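You operate a simulated robot arm through the tools that you are given. There is no shell and no other tool. Be economical: measure what you need, move in short steps, check, and stop when the job is done.

You are at the controls of a simulated robot arm. One attempt, no reset.

Task
Wrap eight turns of wire on the 8 mm mandrel.
Fine: mandrel in the tester's round hole, display zeroed and wire clamped before the crank turns.

It is judged by the outcome, as a careful person would: the job done as asked, and still so three seconds after it is handed in. It fails if anything else is knocked over, pushed out of place, dropped, spilled or broken.

Robot
A 6-joint arm with a two-finger parallel gripper, fixed in place. Base frame: the origin is at the foot of the arm, x ahead of it, y to its left, z up; the work surface is at about z = 904. Units: mm, degrees, N and s.
With the tool pointing down near the work surface it reaches from about 240 to 640 mm from the base axis. Its first joint turns from -66.0 to 66.0 degrees. Payload 2.7 kg.
Tool frame: the origin (TCP) lies between the finger pads and is the grasp point; the fingertips stand 23 mm ahead of it; z points along the fingers, y is the line along which they close. Largest opening 94 mm; finger width 38, thickness 10; the body of the gripper, 54 by 96 mm, starts 39 mm behind the TCP.
Orientation is told as [roll, pitch, yaw] about the base's x, y, z axes, in that order, counted from this pose: with the fingers straight down and closing along the base's y, the tool's x points along the base's -x, its y along +y and its z along -z.

Tools
- The arm moves only by the tool send_rows. Its argument "increments" is one flat list of numbers, 7 for each row, row after row: the turn, a rotation vector about the base's x, y, z in degrees, then the shift along the base's x, y, z in mm, then the finger opening in mm, from 0 to 94. In form: [rx, ry, rz, x, y, z, jaw, rx, ry, rz, x, y, z, jaw, ...]. A call has 1 to 10 rows; each row is the pose to reach, as a shift and turn from the pose commanded when the call began. Each row takes 0.2 s and may step no farther than 50 mm and 8.6 degrees from the row before; otherwise, or with a gripper value out of range, the whole call is refused. A pose out of reach is approached as far as the arm can. The call stops where the force on the tool passes 40 N (or 10 N more than at its start, if that is more) or the arm is blocked; 0.2 s more then pass. Each finger travels about 45 mm/s and halts on what it meets, pressing with about 34 N; the grip force reading is that of the motor and also rises with nothing between the fingers. The clock runs only during rows and for 0.2 s after the last one: add rows that repeat a pose to give the fingers time. The reply holds the time, the measured pose of the TCP, the force on the tool along the base axes, the opening and the grip force, in the units named above and with some noise.
- Cameras (640 x 400 px; columns grow to the right, rows downward): "scene" is fixed at [53.2, -416.6, 1428.4]; the picture's right is [0.93, -0.38, 0.00], its down [-0.13, -0.31, -0.94] and it looks along [0.36, 0.87, -0.34] (base axes); focal length 358 px, centre (320, 200). "wrist" rides on the gripper at [-39, 0, -44] in the tool frame; the picture's right is [0.00, -1.00, 0.00], its down [0.97, 0.00, -0.24] and it looks along [0.24, 0.00, 0.97] (tool axes); focal length 218 px, centre (320, 200).
- grab_frame(camera): a new picture of that camera. It takes no simulated time.
- pixel_to_xyz(camera, pixels): there is no depth. For up to 12 entries [column, row, z] of the newest picture of that camera ("zoom" is the newest enlarged one), the place [x, y] in the base frame at which the ray of that pixel passes the height z, good to about 3 mm. It takes no simulated time.
- inspect(camera, box): a new picture of the part [left, top, right, bottom] of that camera's present view, enlarged. It takes no simulated time.
- job_done(): hands the job in; it is judged then, once.

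Go step by step. Measure first, check grasps and placings, and put right what went wrong. The budget is 80 turns and 54 pictures, counting those below and the enlarged ones. Unless the task says otherwise, let go and move clear before handing in, and close with one line.

The tools are called after ">>>" as a command line: name --argument value ..., lists and objects as JSON in quotes. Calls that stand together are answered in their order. send_rows: Moves the arm, as the interface text tells. Its arguments: {"type":"object","properties":{"increments":{"type":"array","items":{"type":"number"}}},"required":["increments"]} The other tools are called the same way: grab_frame (camera) takes a picture; pixel_to_xyz (camera, pixels) gives the place at which the rays of pixels pass given heights; inspect (camera, box) takes an enlarged picture of a part of a camera's view; job_done () hands the job in.

At the start:

```text
t: 0.0
ee_pos: [250.3, 221.8, 1212.8]
ee_rot: [0.1, 0.0, 0.0]
contact_force: [0.3, 0.8, -0.3]
gripper_width: 94.4
grasp_force: 0.0
```

scene: 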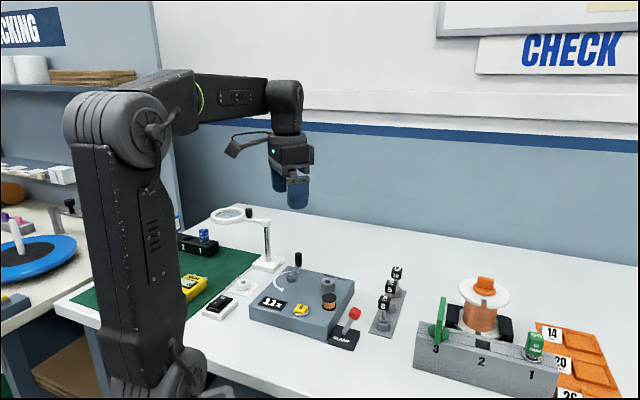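
wrist: 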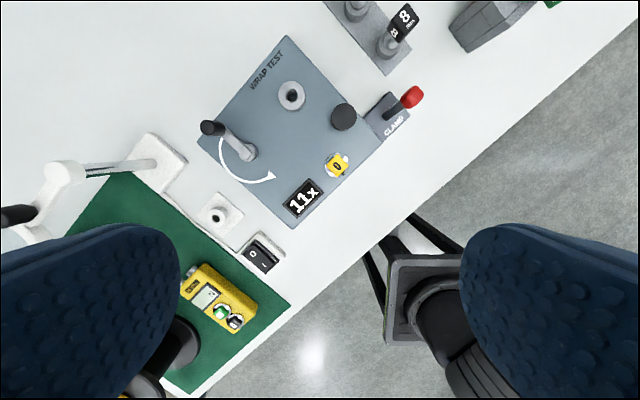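

The scene shows the wrap tester around (305,300), a mandrel rack around (388,300), and a clamp with a red knob at (353,312). I'll zoom in on both views.

>>> inspect --camera "scene" --box '[200, 240, 420, 370]'

>>> inspect --camera "wrist" --box '[180, 0, 480, 240]'

```text
2.91 times, centred on (310, 305) of scene
```

zoom: 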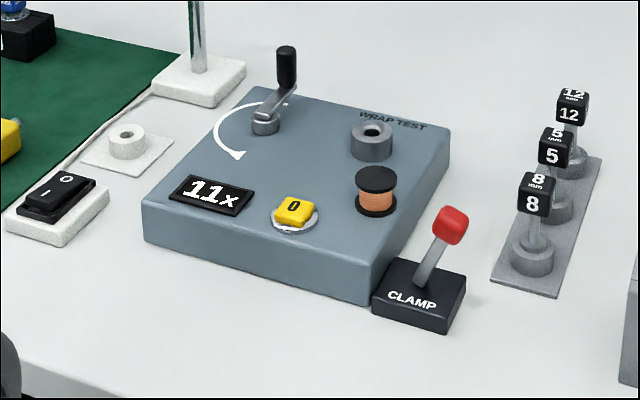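

```text
1.67 times, centred on (330, 120) of wrist
```

zoom: 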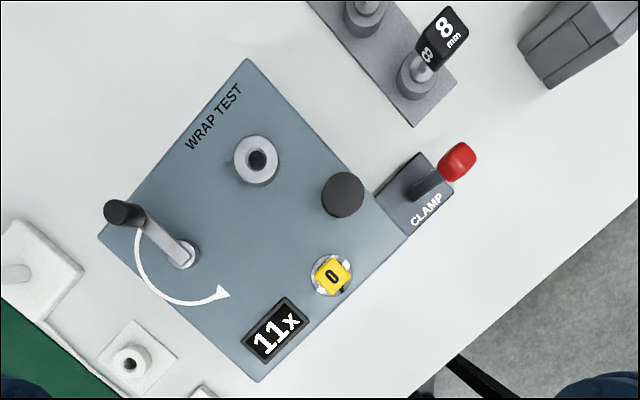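

Next I locate the key features: the hub, handle, hole, 0 button, clamp and the 8 mandrel, all at (px) in the zoomed wrist picture.

>>> pixel_to_xyz --camera "zoom" --pixels '[[183, 255, 950], [125, 213, 1000], [257, 160, 970], [343, 195, 980], [332, 275, 960], [457, 162, 970], [445, 37, 990], [415, 85, 920], [408, 237, 904], [257, 382, 950], [100, 238, 950], [247, 58, 950]]'

>>> pixel_to_xyz --camera "scene" --pixels '[[291, 282, 950], [298, 253, 1000], [327, 285, 970], [329, 296, 980], [301, 308, 960], [353, 312, 970], [384, 296, 990], [383, 327, 920], [338, 326, 904], [394, 271, 990], [389, 284, 990], [329, 343, 904]]'

```text
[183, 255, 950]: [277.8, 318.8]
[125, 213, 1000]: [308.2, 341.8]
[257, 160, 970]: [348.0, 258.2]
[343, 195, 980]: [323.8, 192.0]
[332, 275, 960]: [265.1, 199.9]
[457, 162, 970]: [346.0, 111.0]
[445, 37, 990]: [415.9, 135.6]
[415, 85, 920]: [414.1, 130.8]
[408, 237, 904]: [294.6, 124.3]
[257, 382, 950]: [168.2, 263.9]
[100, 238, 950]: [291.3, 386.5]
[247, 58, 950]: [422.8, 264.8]
```

```text
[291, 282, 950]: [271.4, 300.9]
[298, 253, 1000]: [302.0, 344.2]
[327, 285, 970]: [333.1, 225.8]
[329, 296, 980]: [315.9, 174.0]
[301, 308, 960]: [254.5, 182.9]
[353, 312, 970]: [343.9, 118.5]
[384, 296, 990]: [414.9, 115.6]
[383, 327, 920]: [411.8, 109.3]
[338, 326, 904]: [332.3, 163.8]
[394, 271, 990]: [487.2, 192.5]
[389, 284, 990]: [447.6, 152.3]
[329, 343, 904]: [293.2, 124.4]
```

The mandrel tag top sits near z≈978, with the hole at about (353,261,945) and the button at about (264,199,947). I'll move over the rack for a closer look.

>>> send_rows --increments '[0, 0, 0, 26, -18, -22, 94, 0, 0, 0, 52, -36, -44, 94, 0, 0, 0, 78, -54, -66, 94, 0, 0, 0, 104, -72, -88, 94, 0, 0, 0, 120, -90, -110, 94]'

>>> grab_frame --camera "wrist"

>>> inspect --camera "wrist" --box '[200, 60, 440, 210]'

```text
t: 1.2
ee_pos: [370.7, 131.8, 1100.5]
ee_rot: [0.2, 0.0, 0.1]
contact_force: [-0.4, 0.0, -0.1]
gripper_width: 94.0
grasp_force: 0.3
```

```text
49 pictures are left
```

wrist: 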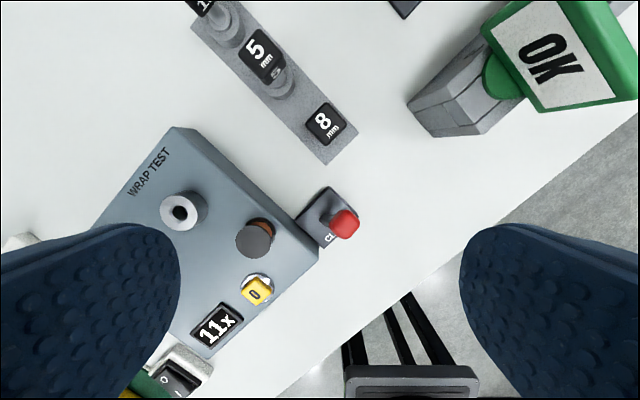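

```text
2.67 times, centred on (320, 135) of wrist
```

zoom: 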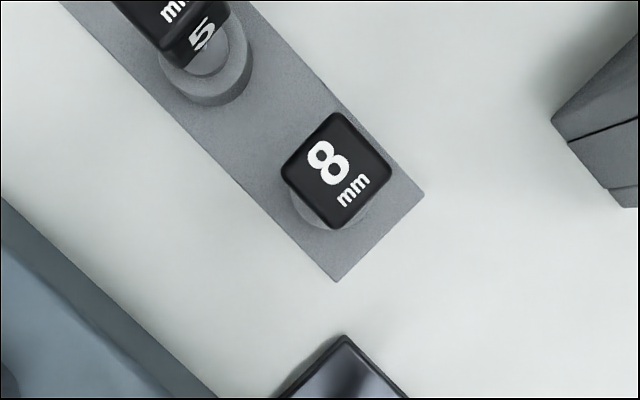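

The 8 mm tag is now directly below, a cube with zoom corners at (333,112), (391,177), (340,230) and (282,172). I'll convert these to coordinates.

>>> pixel_to_xyz --camera "zoom" --pixels '[[333, 112, 978], [391, 177, 978], [340, 230, 978], [282, 172, 978], [336, 171, 978], [336, 282, 908], [424, 197, 908], [240, 185, 908]]'

>>> pixel_to_xyz --camera "wrist" --pixels '[[180, 212, 945], [257, 291, 947], [344, 223, 975], [255, 238, 967], [318, 252, 935], [178, 128, 935], [318, 262, 904], [205, 357, 935]]'

>>> inspect --camera "scene" --box '[330, 250, 430, 350]'

```text
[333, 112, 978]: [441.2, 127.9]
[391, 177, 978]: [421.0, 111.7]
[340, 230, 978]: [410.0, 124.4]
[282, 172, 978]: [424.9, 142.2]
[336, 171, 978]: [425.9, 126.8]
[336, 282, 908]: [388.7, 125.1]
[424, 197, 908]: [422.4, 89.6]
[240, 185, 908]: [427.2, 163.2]
```

```text
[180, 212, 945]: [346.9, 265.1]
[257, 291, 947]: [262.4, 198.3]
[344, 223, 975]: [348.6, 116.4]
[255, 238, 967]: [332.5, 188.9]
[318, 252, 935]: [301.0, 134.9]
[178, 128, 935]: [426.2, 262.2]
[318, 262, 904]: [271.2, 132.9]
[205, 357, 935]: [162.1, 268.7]
```

```text
4.00 times, centred on (380, 300) of scene
```

zoom: 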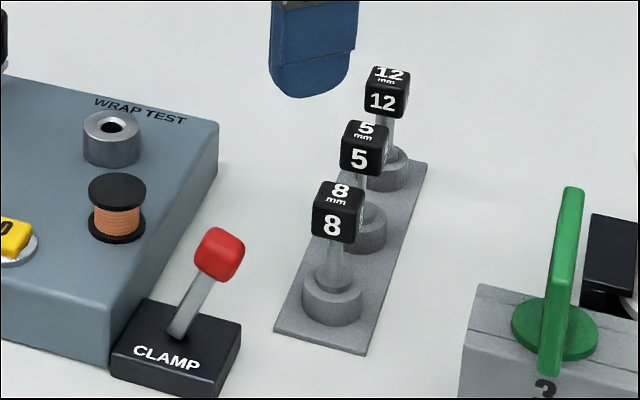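

The tag centre is at (425.9,126.8) and the rack row runs at 45°, so I'll yaw +45° to put the fingers either side of the row. I'll hover above it first.

>>> send_rows --increments '[0, 0, 8, 9, -1, -5, 94, 0, 0, 16, 18, -2, -10, 94, 0, 0, 24, 27, -3, -15, 94, 0, 0, 32, 36, -4, -20, 94, 0, 0, 40, 45, -5, -25, 94, 0, 0, 45, 55, -5, -30, 94, 0, 0, 45, 55, -5, -50, 70, 0, 0, 45, 55, -5, -70, 60]'

>>> grab_frame --camera "wrist"

>>> grab_frame --camera "scene"

```text
t: 3.0
ee_pos: [424.9, 128.2, 1032.5]
ee_rot: [0.2, 0.1, 45.1]
contact_force: [-0.1, -0.2, 0.1]
gripper_width: 60.0
grasp_force: 0.1
```

```text
46 pictures are left
```

wrist: 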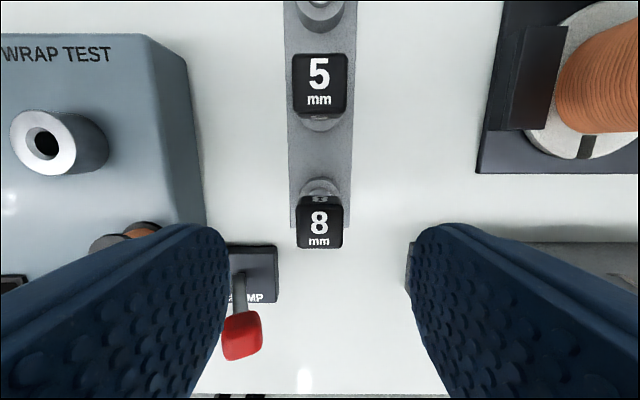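

```text
45 pictures are left
```

scene: 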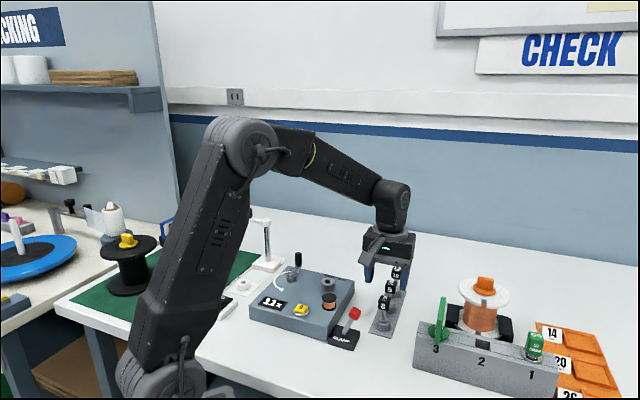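

The 8 tag is centred between the fingers at column 319. I'll check its position and the hole's before descending.

>>> pixel_to_xyz --camera "wrist" --pixels '[[319, 219, 978], [298, 197, 978], [342, 197, 978], [320, 72, 978], [44, 142, 945], [44, 142, 955], [240, 335, 975], [320, 184, 925], [320, 120, 925], [258, 265, 920], [227, 247, 920], [276, 302, 920]]'

>>> inspect --camera "wrist" --box '[220, 150, 420, 275]'

```text
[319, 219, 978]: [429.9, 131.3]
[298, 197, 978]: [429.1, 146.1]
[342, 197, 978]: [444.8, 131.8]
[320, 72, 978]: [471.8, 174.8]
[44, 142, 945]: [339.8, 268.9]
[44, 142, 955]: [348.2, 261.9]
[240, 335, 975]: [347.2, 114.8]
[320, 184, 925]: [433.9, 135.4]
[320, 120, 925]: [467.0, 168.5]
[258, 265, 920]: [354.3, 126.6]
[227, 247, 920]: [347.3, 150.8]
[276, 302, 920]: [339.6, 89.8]
```

```text
3.20 times, centred on (320, 212) of wrist
```

zoom: 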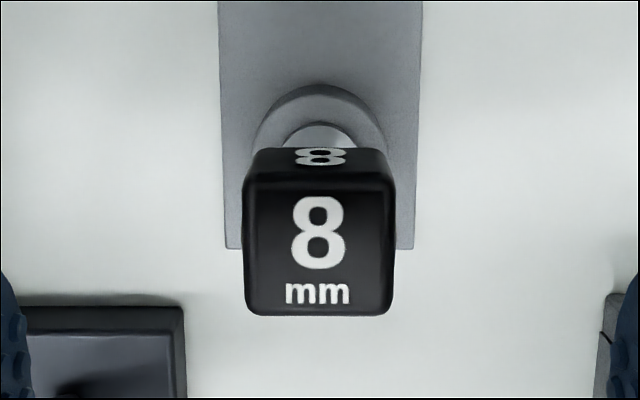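

The two views agree that the tag top is at z≈970 with its centre at (426,127). I'll descend and close on the cube.

>>> send_rows --increments '[0, 0, 0, 0.5, 0, -25, 60, 0, 0, 0, 0.5, 0, -50, 50, 0, 0, 0, 0.5, 0, -72, 50, 0, 0, 0, 0.5, 0, -72, 20, 0, 0, 0, 0.5, 0, -72, 15, 0, 0, 0, 0.5, 0, -72, 15, 0, 0, 0, 0.5, 0, -72, 15]'

>>> inspect --camera "scene" --box '[300, 220, 460, 350]'

```text
t: 4.6
ee_pos: [426.2, 126.1, 960.5]
ee_rot: [0.1, 0.0, 45.1]
contact_force: [-1.9, 1.9, -0.4]
gripper_width: 23.4
grasp_force: 33.9
```

```text
3.08 times, centred on (380, 285) of scene
```

zoom: 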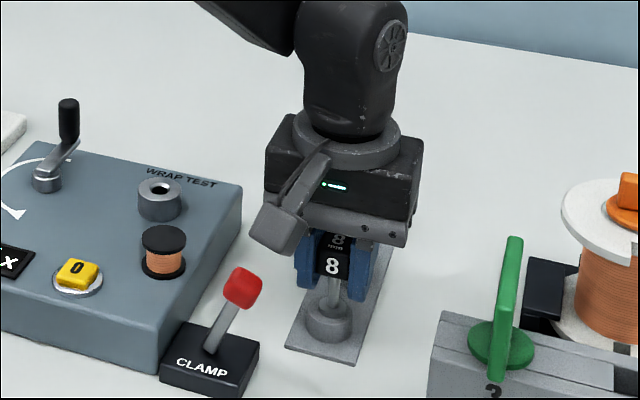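

Grip is at 23.4 mm with 34 N on the cube. I'll lift straight up.

>>> send_rows --increments '[0, 0, 0, 0, 0, 10, 15, 0, 0, 0, 0, 0, 25, 15, 0, 0, 0, 0, 0, 50, 15, 0, 0, 0, 0, 0, 80, 15, 0, 0, 0, 0, 0, 115, 15]'

>>> inspect --camera "scene" --box '[300, 190, 460, 320]'

>>> grab_frame --camera "wrist"

```text
t: 5.8
ee_pos: [424.8, 127.2, 1075.8]
ee_rot: [0.1, -0.1, 45.1]
contact_force: [-0.3, -0.6, -1.6]
gripper_width: 23.5
grasp_force: 34.2
```

```text
3.08 times, centred on (380, 255) of scene
```

zoom: 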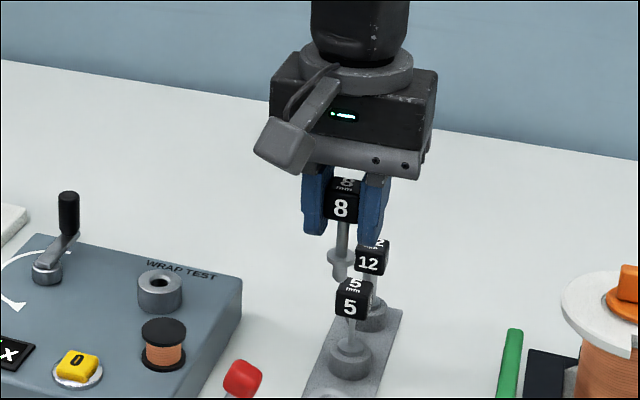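

```text
41 pictures are left
```

wrist: 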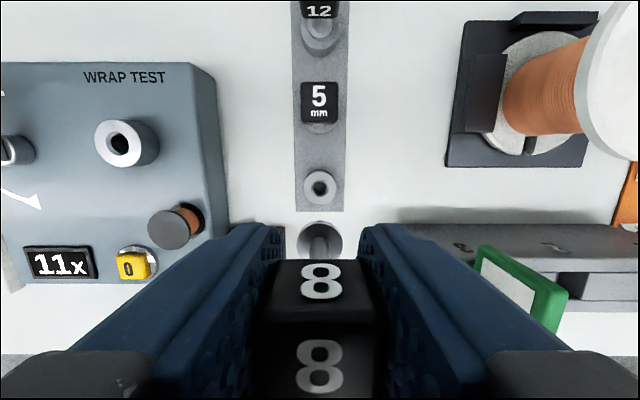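

The mandrel came out with a collar and a tail about 52 mm below the TCP. I'll carry it so the wrist camera sits above the tester's hole and measure from there.

>>> send_rows --increments '[0, 0, 0, -21, 21, 2, 15, 0, 0, 0, -42, 42, 4, 15, 0, 0, 0, -63, 64, 4, 15, 0, 0, 0, -84, 86, 4, 15, 0, 0, 0, -104, 107, 4, 15, 0, 0, 0, -104, 107, 4, 15]'

>>> inspect --camera "wrist" --box '[220, 50, 460, 200]'

>>> grab_frame --camera "scene"

```text
t: 7.2
ee_pos: [321.7, 233.3, 1080.7]
ee_rot: [0.0, 0.0, 45.0]
contact_force: [-0.5, 0.2, -0.4]
gripper_width: 23.5
grasp_force: 34.1
```

```text
2.67 times, centred on (340, 125) of wrist
```

zoom: 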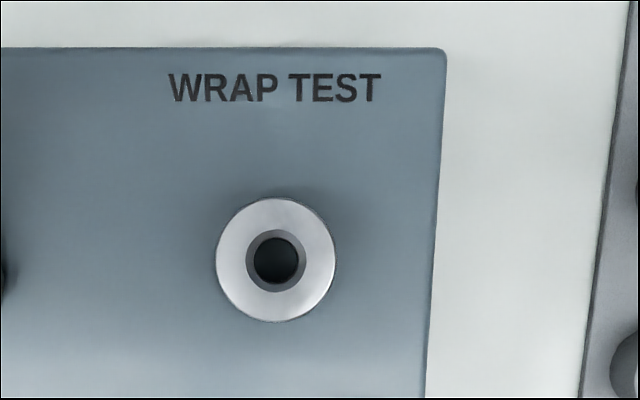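

```text
39 pictures are left
```

scene: 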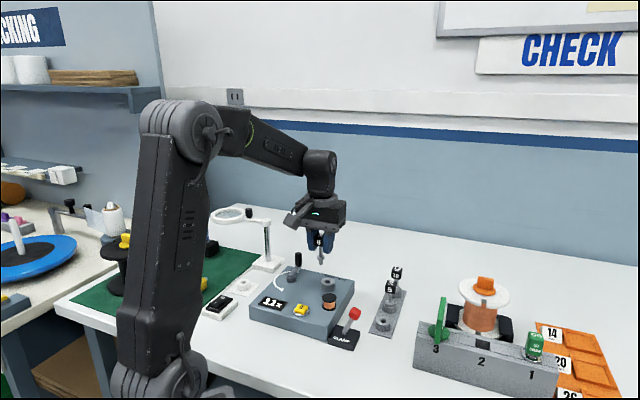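

The hole is clearly visible at zoom (275,260), with a chamfered mouth. I'll convert it to coordinates.

>>> pixel_to_xyz --camera "zoom" --pixels '[[276, 260, 940], [276, 260, 950], [276, 260, 960], [216, 260, 950], [336, 260, 950], [299, 260, 950], [252, 260, 950]]'

>>> pixel_to_xyz --camera "scene" --pixels '[[327, 281, 950], [327, 281, 940], [327, 282, 955]]'

```text
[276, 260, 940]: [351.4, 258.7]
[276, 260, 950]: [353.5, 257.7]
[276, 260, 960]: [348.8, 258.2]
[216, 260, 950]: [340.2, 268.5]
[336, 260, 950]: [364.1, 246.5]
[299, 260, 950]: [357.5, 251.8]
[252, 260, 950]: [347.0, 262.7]
```

```text
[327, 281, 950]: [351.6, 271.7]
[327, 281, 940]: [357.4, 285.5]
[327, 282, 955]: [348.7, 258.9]
```

The hole is at about (350.8,258.4), consistent across the readings. I'll move above it with the tail tip just clear and check.

>>> send_rows --increments '[0, 0, 0, 15, 12, 0, 15, 0, 0, 0, 29, 24.6, 0, 15, 0, 0, 0, 29, 24.6, -30, 15, 0, 0, 0, 29, 24.6, -60, 15, 0, 0, 0, 29, 24.6, -66, 15, 0, 0, 0, 29, 24.6, -66, 15]'

>>> inspect --camera "scene" --box '[280, 225, 380, 310]'

>>> grab_frame --camera "wrist"

```text
t: 8.6
ee_pos: [350.7, 258.5, 1014.8]
ee_rot: [0.0, 0.0, 45.1]
contact_force: [-0.6, 0.5, 0.1]
gripper_width: 23.3
grasp_force: 34.0
```

```text
4.71 times, centred on (330, 268) of scene
```

zoom: 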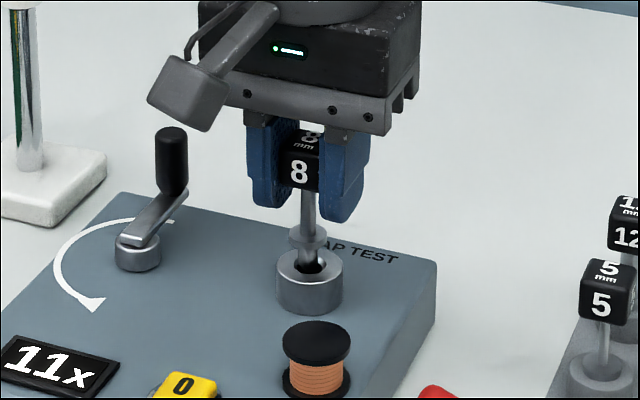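

```text
37 pictures are left
```

wrist: 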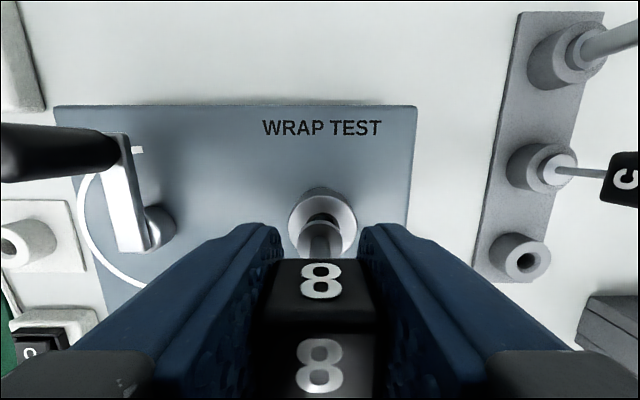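

The tail is close over the hole, though the ring looks slightly right of the rod (column ~323 vs 320). I'll zoom in to check.

>>> inspect --camera "wrist" --box '[270, 175, 370, 265]'

```text
4.44 times, centred on (320, 220) of wrist
```

zoom: 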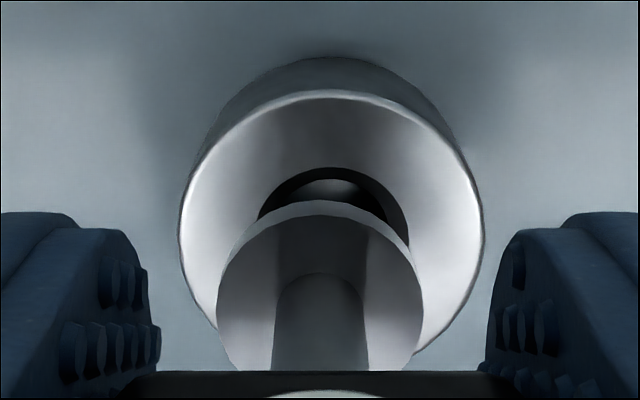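

The ring centre is about 1.3 mm to the right of the collar centre. I'll correct by that amount and descend gently, watching the force.

>>> send_rows --increments '[0, 0, 0, 0.4, -1.3, 0, 15, 0, 0, 0, 0.4, -1.3, -4, 15, 0, 0, 0, 0.4, -1.3, -8, 15, 0, 0, 0, 0.4, -1.3, -12, 15, 0, 0, 0, 0.4, -1.3, -15, 15, 0, 0, 0, 0.4, -1.3, -18, 15, 0, 0, 0, 0.4, -1.3, -18, 15]'

>>> inspect --camera "scene" --box '[280, 225, 380, 310]'

```text
t: 10.2
ee_pos: [351.4, 257.1, 997.6]
ee_rot: [0.1, -0.3, 45.2]
contact_force: [-2.2, 2.4, 23.5]
gripper_width: 23.4
grasp_force: 33.8
```

```text
4.71 times, centred on (330, 268) of scene
```

zoom: 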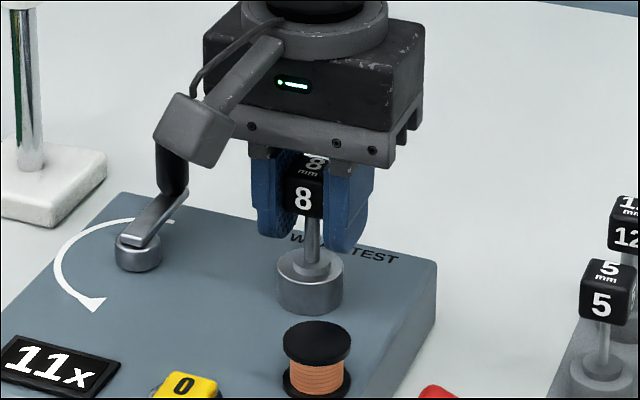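

Upward force is 23.5 N at TCP z 997.6, and the collar appears to be on the ring. I'll look closer to see whether it is seated.

>>> inspect --camera "scene" --box '[308, 250, 348, 300]'

>>> inspect --camera "wrist" --box '[270, 175, 370, 265]'

```text
8.00 times, centred on (328, 275) of scene
```

zoom: 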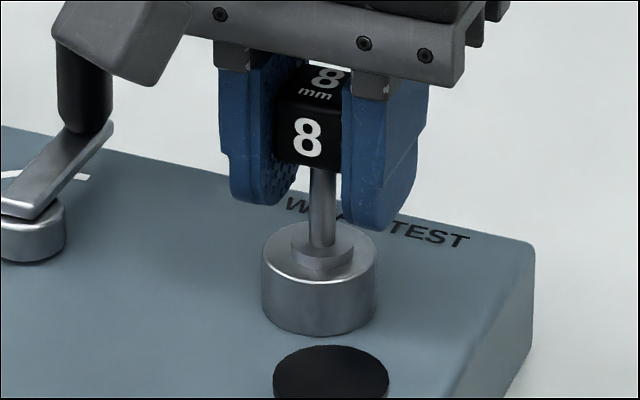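

```text
4.44 times, centred on (320, 220) of wrist
```

zoom: 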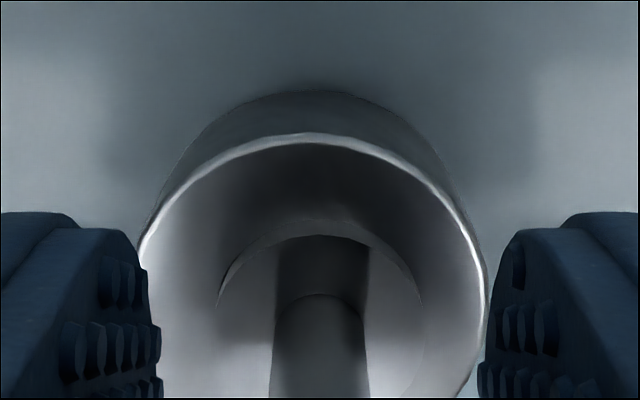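

The collar sits flat on the ring (which triangulates to z≈955), so the tail is fully in. I'll ease off, open and rise.

>>> send_rows --increments '[0, 0, 0, 0, 0, 1, 15, 0, 0, 0, 0, 0, 1, 30, 0, 0, 0, 0, 0, 1, 46, 0, 0, 0, 0, 0, 1, 46, 0, 0, 0, 0, 0, 25, 46, 0, 0, 0, 0, 0, 55, 46, 0, 0, 0, 0, 0, 85, 46]'

>>> inspect --camera "scene" --box '[230, 225, 400, 360]'

>>> grab_frame --camera "wrist"

```text
t: 11.8
ee_pos: [350.1, 256.4, 1082.0]
ee_rot: [0.1, 0.0, 45.0]
contact_force: [0.6, -0.8, 0.2]
gripper_width: 45.8
grasp_force: 0.0
```

```text
2.96 times, centred on (315, 292) of scene
```

zoom: 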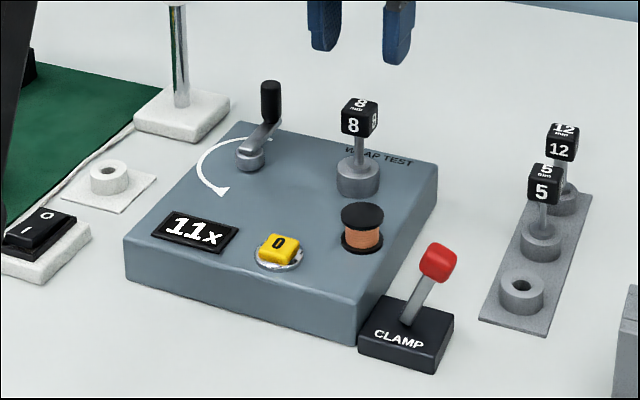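

```text
31 pictures are left
```

wrist: 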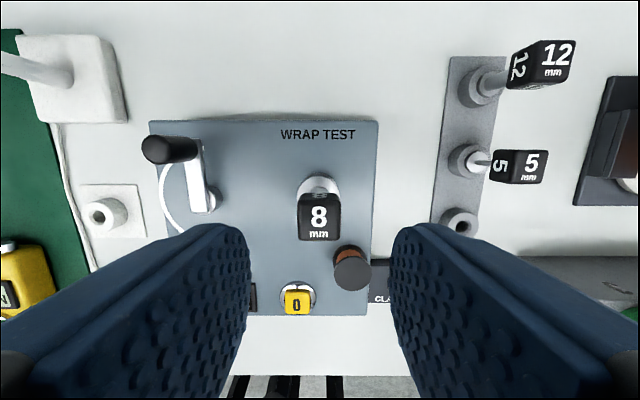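

The mandrel is standing in the hole. Next is the 0 button: I'll close the fingers and hover above it.

>>> send_rows --increments '[0, 0, 0, -22, -15, 0, 30, 0, 0, 0, -44, -30, 0, 20, 0, 0, 0, -66, -45, 0, 10, 0, 0, 0, -86, -58, -20, 0, 0, 0, 0, -86, -58, -50, 0, 0, 0, 0, -86, -58, -75, 0]'

>>> grab_frame --camera "wrist"

>>> inspect --camera "scene" --box '[230, 225, 390, 360]'

```text
t: 13.2
ee_pos: [266.0, 198.0, 1006.8]
ee_rot: [0.0, 0.0, 45.0]
contact_force: [0.3, 1.0, 0.7]
gripper_width: 0.3
grasp_force: 34.0
```

```text
30 pictures are left
```

wrist: 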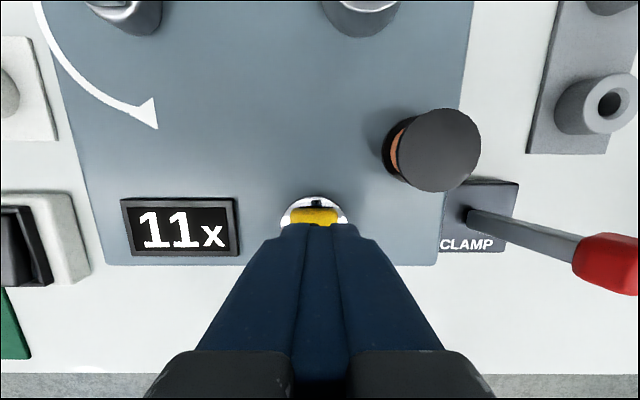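

```text
2.96 times, centred on (310, 292) of scene
```

zoom: 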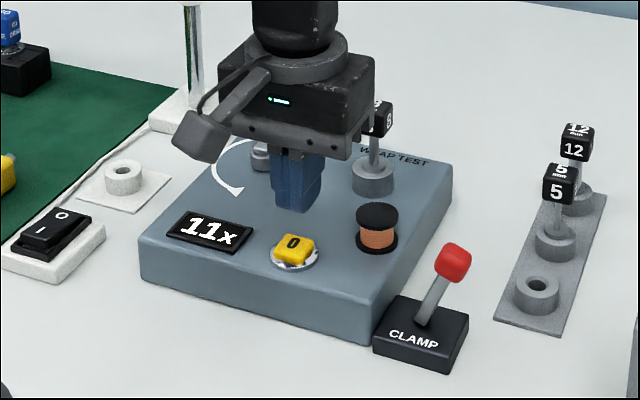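

The button disc is centred near column 314, about 3 mm left of the fingers, so I'll shift by (-3.5,+0.5) and press down in small steps.

>>> send_rows --increments '[0, 0, 0, -3.5, 0.5, -8, 0, 0, 0, 0, -3.5, 0.5, -16, 0, 0, 0, 0, -3.5, 0.5, -22, 0, 0, 0, 0, -3.5, 0.5, -25, 0, 0, 0, 0, -3.5, 0.5, -28, 0, 0, 0, 0, -3.5, 0.5, -30, 0]'

>>> inspect --camera "scene" --box '[240, 260, 360, 350]'

```text
t: 14.6
ee_pos: [261.1, 198.9, 976.9]
ee_rot: [0.1, 0.0, 45.2]
contact_force: [0.3, -0.3, -0.1]
gripper_width: 0.1
grasp_force: 33.7
```

```text
4.44 times, centred on (300, 305) of scene
```

zoom: 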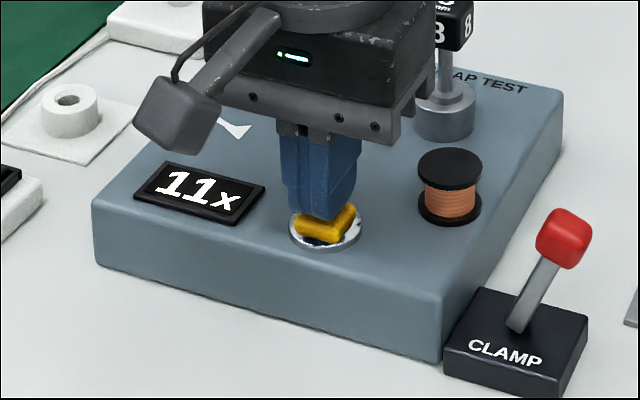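

The fingers are right above the button with no contact yet. I'll keep pressing in 2 mm steps.

>>> send_rows --increments '[0, 0, 0, 0, 0, -2, 0, 0, 0, 0, 0, 0, -4, 0, 0, 0, 0, 0, 0, -6, 0, 0, 0, 0, 0, 0, -8, 0, 0, 0, 0, 0, 0, -10, 0, 0, 0, 0, 0, 0, -10, 0]'

>>> inspect --camera "scene" --box '[240, 260, 360, 350]'

```text
t: 16.0
ee_pos: [260.0, 199.5, 967.2]
ee_rot: [0.1, -0.1, 45.1]
contact_force: [-3.2, -8.3, 24.9]
gripper_width: 0.1
grasp_force: 33.8
```

```text
4.44 times, centred on (300, 305) of scene
```

zoom: 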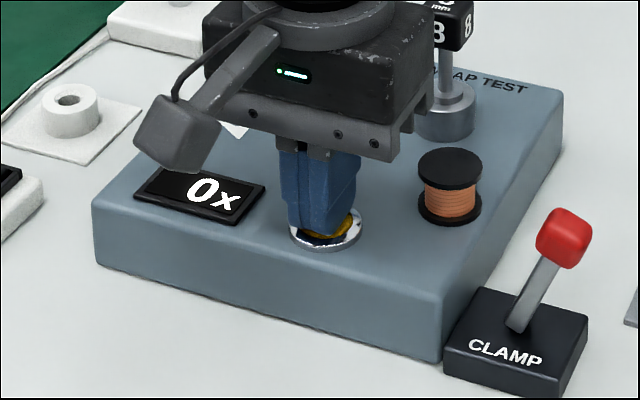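

The display now reads 0x. I'll rise and go beyond the clamp knob on the side away from the tester, since the lever leans that way.

>>> send_rows --increments '[0, 0, 0, 0, 0, 25, 0, 0, 0, 0, 0, 0, 60, 0, 0, 0, 0, 27, -28, 75, 0, 0, 0, 0, 54, -56, 80, 0, 0, 0, 0, 81, -84, 80, 0, 0, 0, 0, 108, -108, 80, 0, 0, 0, 0, 108, -108, 60, 0]'

>>> grab_frame --camera "wrist"

>>> inspect --camera "scene" --box '[240, 230, 400, 360]'

```text
t: 17.6
ee_pos: [368.4, 90.7, 1026.5]
ee_rot: [0.1, 0.0, 45.2]
contact_force: [-0.7, -0.4, -0.5]
gripper_width: 0.1
grasp_force: 34.2
```

```text
26 pictures are left
```

wrist: 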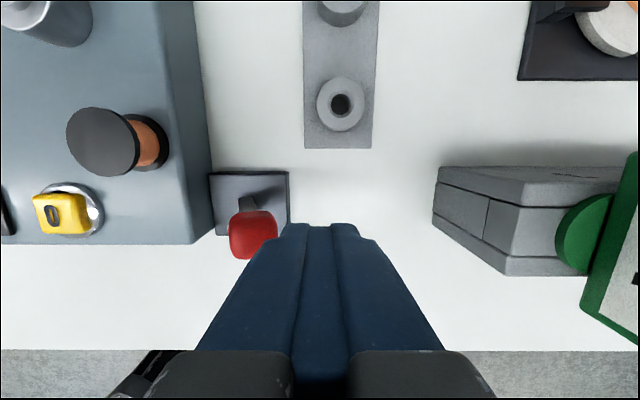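

```text
3.08 times, centred on (320, 295) of scene
```

zoom: 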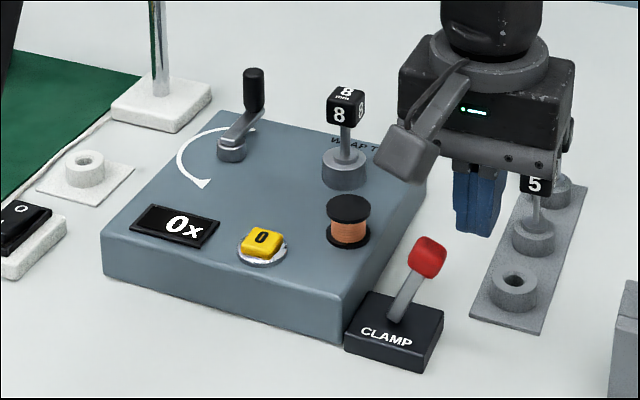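

The knob is 31 mm from the TCP along the finger-closing line, so it's clear to descend. I'll drop to TCP z≈981 and push the knob toward the tester.

>>> send_rows --increments '[0, 0, 0, 0, 0, -25, 0, 0, 0, 0, 0, 0, -46, 0, 0, 0, 0, -5, 5, -46, 0, 0, 0, 0, -8.5, 8.5, -46, 0, 0, 0, 0, -12, 12, -46, 0, 0, 0, 0, -15.5, 15.5, -46, 0, 0, 0, 0, -19, 19, -46, 0, 0, 0, 0, -22, 22, -46, 0]'

>>> inspect --camera "scene" --box '[270, 240, 400, 360]'

```text
t: 18.8
ee_pos: [358.5, 101.0, 983.8]
ee_rot: [-0.2, -0.2, 45.1]
contact_force: [-0.3, -3.1, 4.6]
gripper_width: 0.0
grasp_force: 34.0
stopped in row 6: the force on the tool passed its limit (the readings are from after the stop); the commanded pose is now the measured one
```

```text
3.33 times, centred on (335, 300) of scene
```

zoom: 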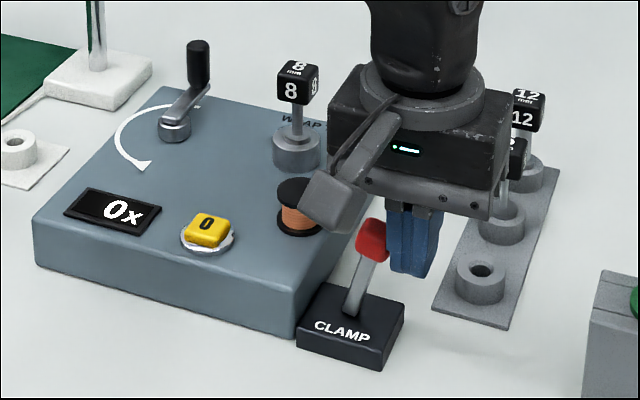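

The push stopped at the force limit with the TCP at (358.5,101), and the lever looks a little more upright than before. I'll check the wrist view.

>>> grab_frame --camera "wrist"

>>> inspect --camera "scene" --box '[320, 285, 370, 360]'

```text
23 pictures are left
```

wrist: 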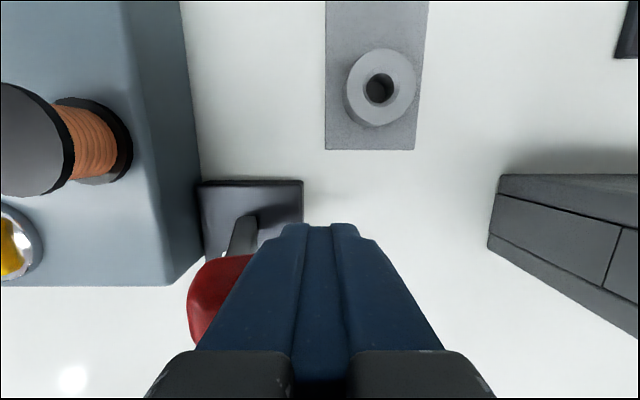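

```text
5.33 times, centred on (345, 322) of scene
```

zoom: 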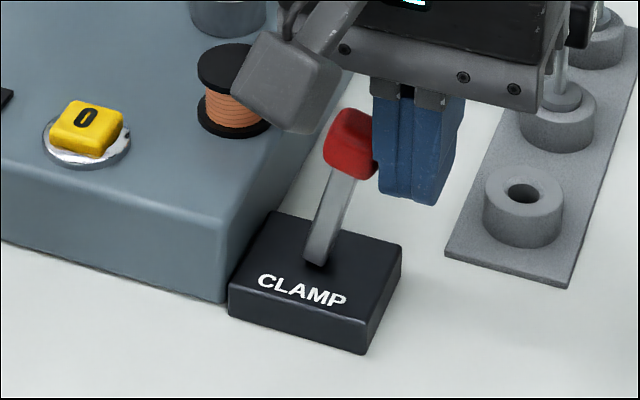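

The lever is moving and leans less now, so the limit was probably the speed of the push. I'll continue more slowly.

>>> send_rows --increments '[0, 0, 0, -1, 1, 0, 0, 0, 0, 0, -2, 2, 0, 0, 0, 0, 0, -3, 3, 0, 0, 0, 0, 0, -4, 4, 0, 0, 0, 0, 0, -5, 5, 0, 0, 0, 0, 0, -6, 6, 0, 0, 0, 0, 0, -7, 7, 0, 0, 0, 0, 0, -8, 8, 0, 0, 0, 0, 0, -9, 9, 0, 0, 0, 0, 0, -10, 10, 0, 0]'

>>> inspect --camera "scene" --box '[300, 270, 380, 360]'

```text
t: 20.0
ee_pos: [355.9, 106.0, 985.4]
ee_rot: [-0.4, -0.4, 45.2]
contact_force: [-0.9, -3.0, 6.3]
gripper_width: 0.2
grasp_force: 34.4
stopped in row 5: the force on the tool passed its limit (the readings are from after the stop); the commanded pose is now the measured one
```

```text
4.44 times, centred on (340, 315) of scene
```

zoom: 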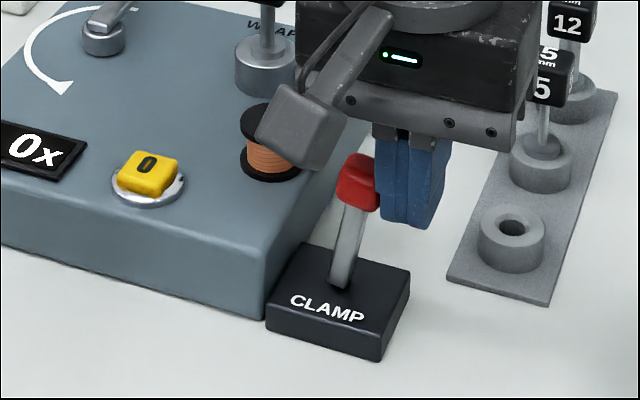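

The lever is progressing and now close to upright, though stiffly. I'll keep pushing.

>>> send_rows --increments '[0, 0, 0, -1.5, 1.5, -1, 0, 0, 0, 0, -3, 3, -1, 0, 0, 0, 0, -4.5, 4.5, -1, 0, 0, 0, 0, -6, 6, -1, 0, 0, 0, 0, -7.5, 7.5, -1, 0, 0, 0, 0, -9, 9, -1, 0, 0, 0, 0, -10.5, 10.5, -1, 0, 0, 0, 0, -12, 12, -1, 0, 0, 0, 0, -13.5, 13.5, -1, 0, 0, 0, 0, -15, 15, -1, 0]'

>>> inspect --camera "scene" --box '[300, 270, 380, 360]'

```text
t: 20.8
ee_pos: [352.0, 108.7, 986.6]
ee_rot: [-0.6, -0.8, 45.3]
contact_force: [-0.6, -3.5, 7.2]
gripper_width: 0.2
grasp_force: 33.7
stopped in row 4: the force on the tool passed its limit (the readings are from after the stop); the commanded pose is now the measured one
```

```text
4.44 times, centred on (340, 315) of scene
```

zoom: 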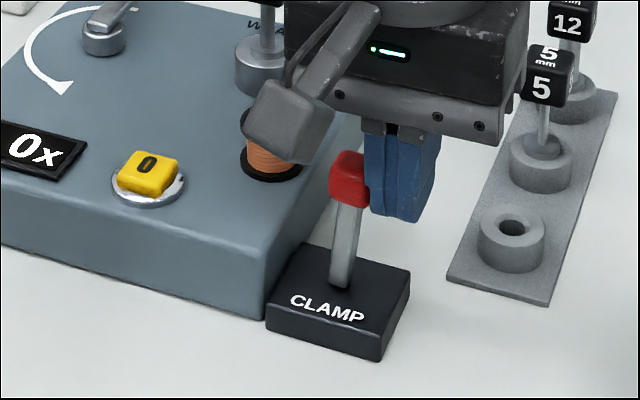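

The lever is nearly upright now. I'll continue, trimming the small tilt and the height.

>>> send_rows --increments '[0.3, 0.4, -0.2, -1.5, 1.5, -1, 0, 0.6, 0.8, -0.3, -3, 3, -1, 0, 0.6, 0.8, -0.3, -4.5, 4.5, -1, 0, 0.6, 0.8, -0.3, -6, 6, -1, 0, 0.6, 0.8, -0.3, -7.5, 7.5, -1, 0, 0.6, 0.8, -0.3, -9, 9, -1, 0, 0.6, 0.8, -0.3, -10.5, 10.5, -1, 0, 0.6, 0.8, -0.3, -12, 12, -1, 0, 0.6, 0.8, -0.3, -13.5, 13.5, -1, 0, 0.6, 0.8, -0.3, -15, 15, -1, 0]'

```text
t: 21.7
ee_pos: [348.8, 115.2, 987.6]
ee_rot: [0.2, -0.7, 44.9]
contact_force: [-2.9, -4.3, 9.0]
gripper_width: 0.0
grasp_force: 33.6
stopped in row 4: the force on the tool passed its limit (the readings are from after the stop); the commanded pose is now the measured one
```

It moved another 7 mm, so the lever is giving way. I'll repeat.

>>> send_rows --increments '[0, 0.3, 0, -1.5, 1.5, 0, 0, 0, 0.6, 0, -3, 3, 0, 0, 0, 0.6, 0, -4.5, 4.5, 0, 0, 0, 0.6, 0, -6, 6, 0, 0, 0, 0.6, 0, -7.5, 7.5, 0, 0, 0, 0.6, 0, -9, 9, 0, 0, 0, 0.6, 0, -10.5, 10.5, 0, 0, 0, 0.6, 0, -12, 12, 0, 0, 0, 0.6, 0, -13.5, 13.5, 0, 0, 0, 0.6, 0, -15, 15, 0, 0]'

>>> inspect --camera "scene" --box '[300, 270, 380, 360]'

```text
t: 22.7
ee_pos: [344.4, 119.4, 988.8]
ee_rot: [0.5, -0.5, 45.0]
contact_force: [-2.1, -5.3, 6.3]
gripper_width: 0.2
grasp_force: 33.9
stopped in row 5: the force on the tool passed its limit (the readings are from after the stop); the commanded pose is now the measured one
```

```text
4.44 times, centred on (340, 315) of scene
```

zoom: 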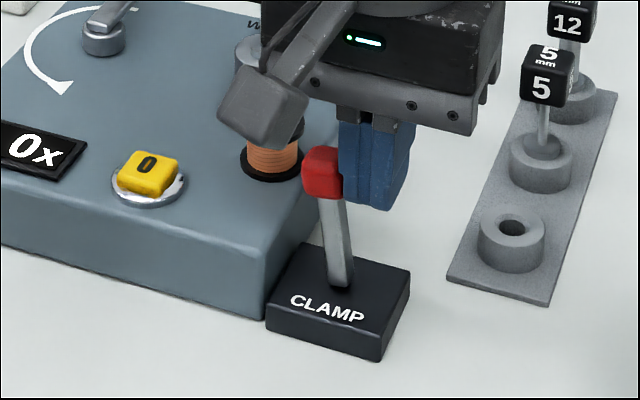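

The lever is past vertical and leaning toward the tester. I'll keep pushing to its end stop.

>>> send_rows --increments '[0, 0.3, 0, -1.5, 1.5, -1, 0, 0, 0.6, 0, -3, 3, -2, 0, 0, 0.6, 0, -4.5, 4.5, -2, 0, 0, 0.6, 0, -6, 6, -3, 0, 0, 0.6, 0, -7.5, 7.5, -3, 0, 0, 0.6, 0, -9, 9, -4, 0, 0, 0.6, 0, -10.5, 10.5, -4, 0, 0, 0.6, 0, -12, 12, -5, 0, 0, 0.6, 0, -13.5, 13.5, -5, 0, 0, 0.6, 0, -15, 15, -5, 0]'

```text
t: 24.5
ee_pos: [336.7, 129.3, 983.8]
ee_rot: [0.4, -0.4, 45.1]
contact_force: [7.9, -12.5, -2.0]
gripper_width: 0.0
grasp_force: 33.7
stopped in row 8: the force on the tool passed its limit (the readings are from after the stop); the commanded pose is now the measured one
```

>>> inspect --camera "scene" --box '[290, 260, 380, 360]'

```text
4.00 times, centred on (335, 310) of scene
```

zoom: 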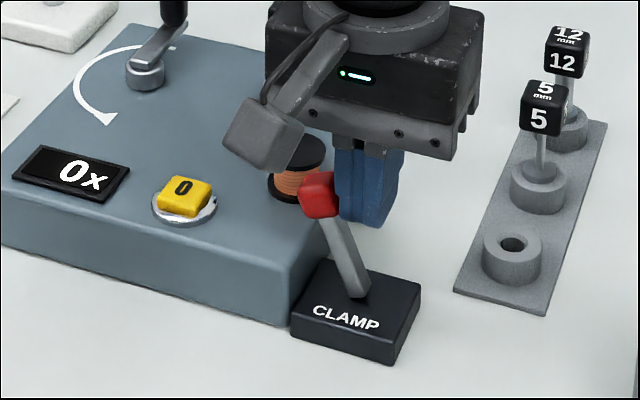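

The residual force is now horizontal at about 15 N and the lever leans clearly toward the tester, so it may be at its stop. One more gentle push to confirm.

>>> send_rows --increments '[0, 0, 0, -1, 1, -0.5, 0, 0, 0, 0, -2, 2, -1, 0, 0, 0, 0, -3, 3, -1, 0, 0, 0, 0, -4, 4, -1, 0, 0, 0, 0, -5, 5, -1, 0, 0, 0, 0, -6, 6, -2, 0]'

>>> inspect --camera "scene" --box '[290, 260, 380, 360]'

```text
t: 25.1
ee_pos: [336.5, 128.7, 984.8]
ee_rot: [-0.1, -0.5, 45.2]
contact_force: [9.1, -10.4, -2.4]
gripper_width: 0.2
grasp_force: 34.2
stopped in row 3: the force on the tool passed its limit (the readings are from after the stop); the commanded pose is now the measured one
```

```text
4.00 times, centred on (335, 310) of scene
```

zoom: 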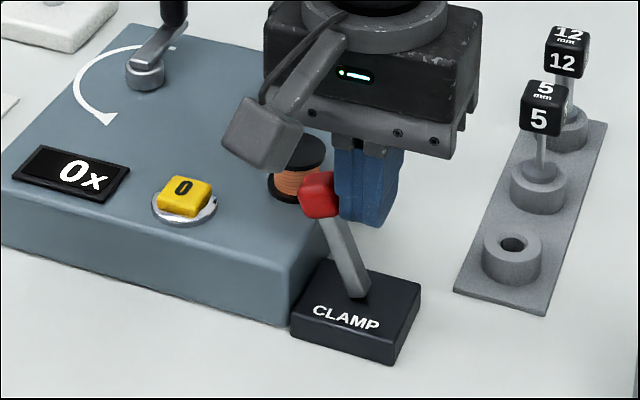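

No further movement, so the clamp is at its stop. I'll back off, rise and travel to look at the crank.

>>> send_rows --increments '[0, 0.2, 0, 10, -10, 0, 0, 0, 0.5, 0, 10, -10, 40, 0, 0, 0.5, 0, 5, 0, 80, 10, 0, 0.5, 0, -10, 35, 110, 20, 0, 0.5, 0, -25, 75, 115, 30, 0, 0.5, 0, -40, 115, 115, 40, 0, 0.5, 0, -58, 150, 115, 50, 0, 0.5, 0, -74, 178, 115, 50, 0, 0.5, 0, -74, 178, 115, 50]'

>>> grab_frame --camera "wrist"

>>> inspect --camera "scene" --box '[240, 225, 400, 360]'

```text
t: 27.1
ee_pos: [261.9, 309.1, 1100.7]
ee_rot: [0.4, -0.1, 45.2]
contact_force: [-0.5, -0.1, 0.0]
gripper_width: 50.0
grasp_force: 0.0
```

```text
16 pictures are left
```

wrist: 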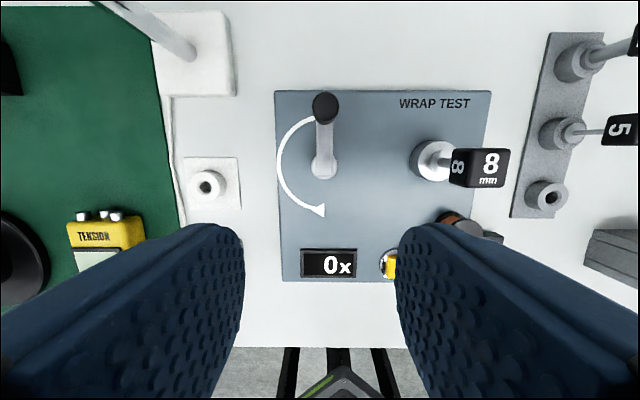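

```text
2.96 times, centred on (320, 292) of scene
```

zoom: 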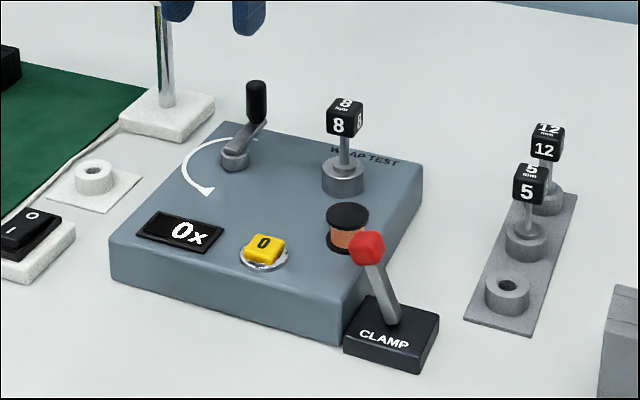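

The clamp is thrown toward the tester and the display reads 0x; the hub is about (279,323) and the handle about (308.5,350.5), with its top near z 1000. I'll hover above the handle and check.

>>> send_rows --increments '[0, 0, 0, 15, 14, 0, 50, 0, 0, 0, 31, 28, 0, 50, 0, 0, 0, 46.6, 41.4, 0, 50, 0, 0, 0, 46.6, 41.4, -25, 50, 0, 0, 0, 46.6, 41.4, -50, 50, 0, 0, 0, 46.6, 41.4, -68, 50, 0, 0, 0, 46.6, 41.4, -68, 50]'

>>> grab_frame --camera "wrist"

>>> inspect --camera "scene" --box '[250, 210, 350, 300]'

```text
t: 28.7
ee_pos: [308.6, 348.7, 1033.3]
ee_rot: [0.4, 0.0, 45.2]
contact_force: [0.2, 0.5, -0.2]
gripper_width: 49.8
grasp_force: 0.1
```

```text
14 pictures are left
```

wrist: 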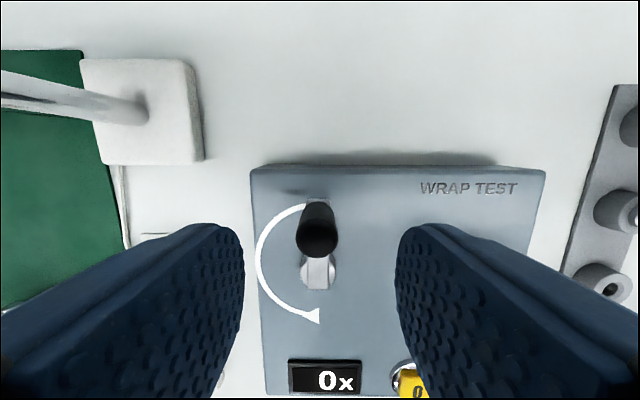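

```text
4.44 times, centred on (300, 255) of scene
```

zoom: 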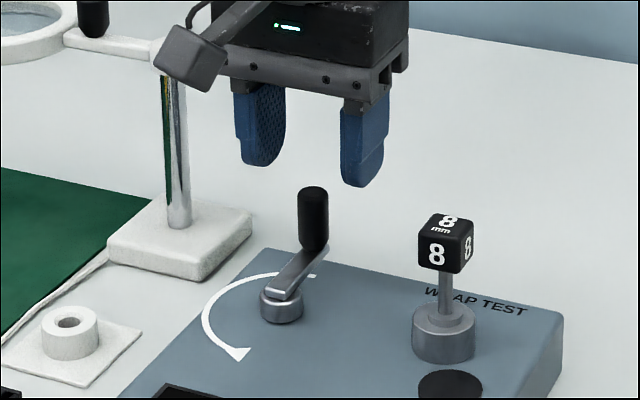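

The handle top is at (318,237), centred between the fingers and about 3 mm further out along the arm. I'll adjust, descend to z≈993 and grip it.

>>> send_rows --increments '[0, 0, 0, 2, 3, -20, 50, 0, 0, 0, 2, 3, -39, 40, 0, 0, 0, 2, 3, -39, 28, 0, 0, 0, 2, 3, -39, 18, 0, 0, 0, 2, 3, -39, 10, 0, 0, 0, 2, 3, -39, 10, 0, 0, 0, 2, 3, -39, 10]'

>>> inspect --camera "scene" --box '[250, 220, 350, 310]'

```text
t: 30.3
ee_pos: [309.2, 352.3, 992.3]
ee_rot: [0.5, -0.1, 45.2]
contact_force: [-7.0, 9.4, -3.8]
gripper_width: 17.6
grasp_force: 45.1
```

```text
4.44 times, centred on (300, 265) of scene
```

zoom: 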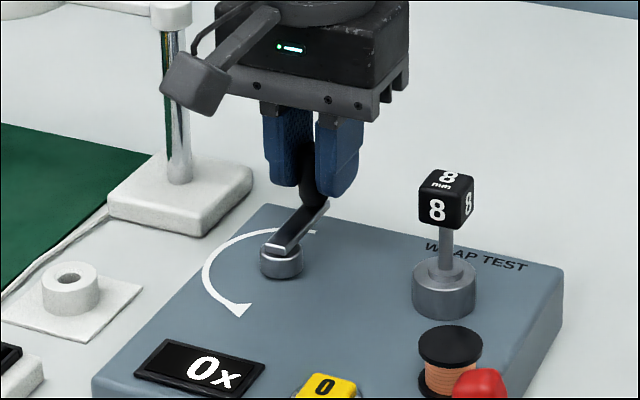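

The handle is gripped at 17.6 mm. I'll turn the first quarter counterclockwise, as the arrow shows, in 9° steps at r≈41 and watch the forces.

>>> send_rows --increments '[0, 0, 0, -4.9, 4.2, 0, 10, 0, 0, 0, -10.4, 7.5, 0, 10, 0, 0, 0, -16.3, 10, 0, 10, 0, 0, 0, -22.6, 11.5, 0, 10, 0, 0, 0, -29, 12, 0, 10, 0, 0, 0, -35.4, 11.5, 0, 10, 0, 0, 0, -41.7, 10, 0, 10, 0, 0, 0, -47.6, 7.5, 0, 10, 0, 0, 0, -53.1, 4.2, 0, 10, 0, 0, 0, -58, 0, 0, 10]'

>>> inspect --camera "scene" --box '[230, 220, 350, 320]'

```text
t: 32.5
ee_pos: [252.0, 353.7, 993.4]
ee_rot: [0.6, -0.2, 45.3]
contact_force: [-1.4, 11.3, -4.2]
gripper_width: 17.4
grasp_force: 45.1
```

```text
4.00 times, centred on (290, 270) of scene
```

zoom: 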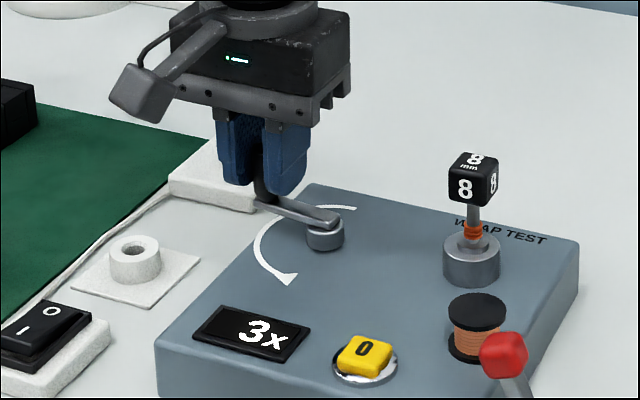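

The display jumped to 3x after just a quarter turn and copper shows on the mandrel, so the crank is geared at roughly 30° per wrap. I'll go on 72° and re-read.

>>> send_rows --increments '[0, 0, 0, -5.4, -6.7, 0, 10, 0, 0, 0, -9.3, -14.3, 0, 10, 0, 0, 0, -11.5, -22.6, 0, 10, 0, 0, 0, -12, -31.1, 0, 10, 0, 0, 0, -10.6, -39.6, 0, 10, 0, 0, 0, -7.5, -47.6, 0, 10, 0, 0, 0, -7.5, -47.6, 0, 10]'

>>> inspect --camera "scene" --box '[230, 220, 350, 320]'

```text
t: 33.3
ee_pos: [237.1, 336.0, 992.7]
ee_rot: [0.8, 0.3, 45.2]
contact_force: [-10.9, -1.3, 2.5]
gripper_width: 16.6
grasp_force: 45.1
stopped in row 3: the force on the tool passed its limit (the readings are from after the stop); the commanded pose is now the measured one
```

```text
4.00 times, centred on (290, 270) of scene
```

zoom: 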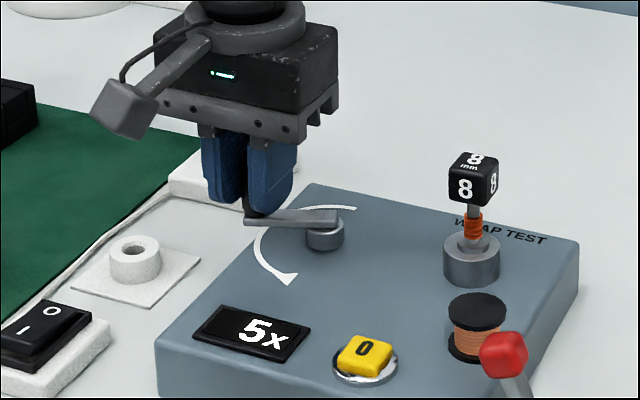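

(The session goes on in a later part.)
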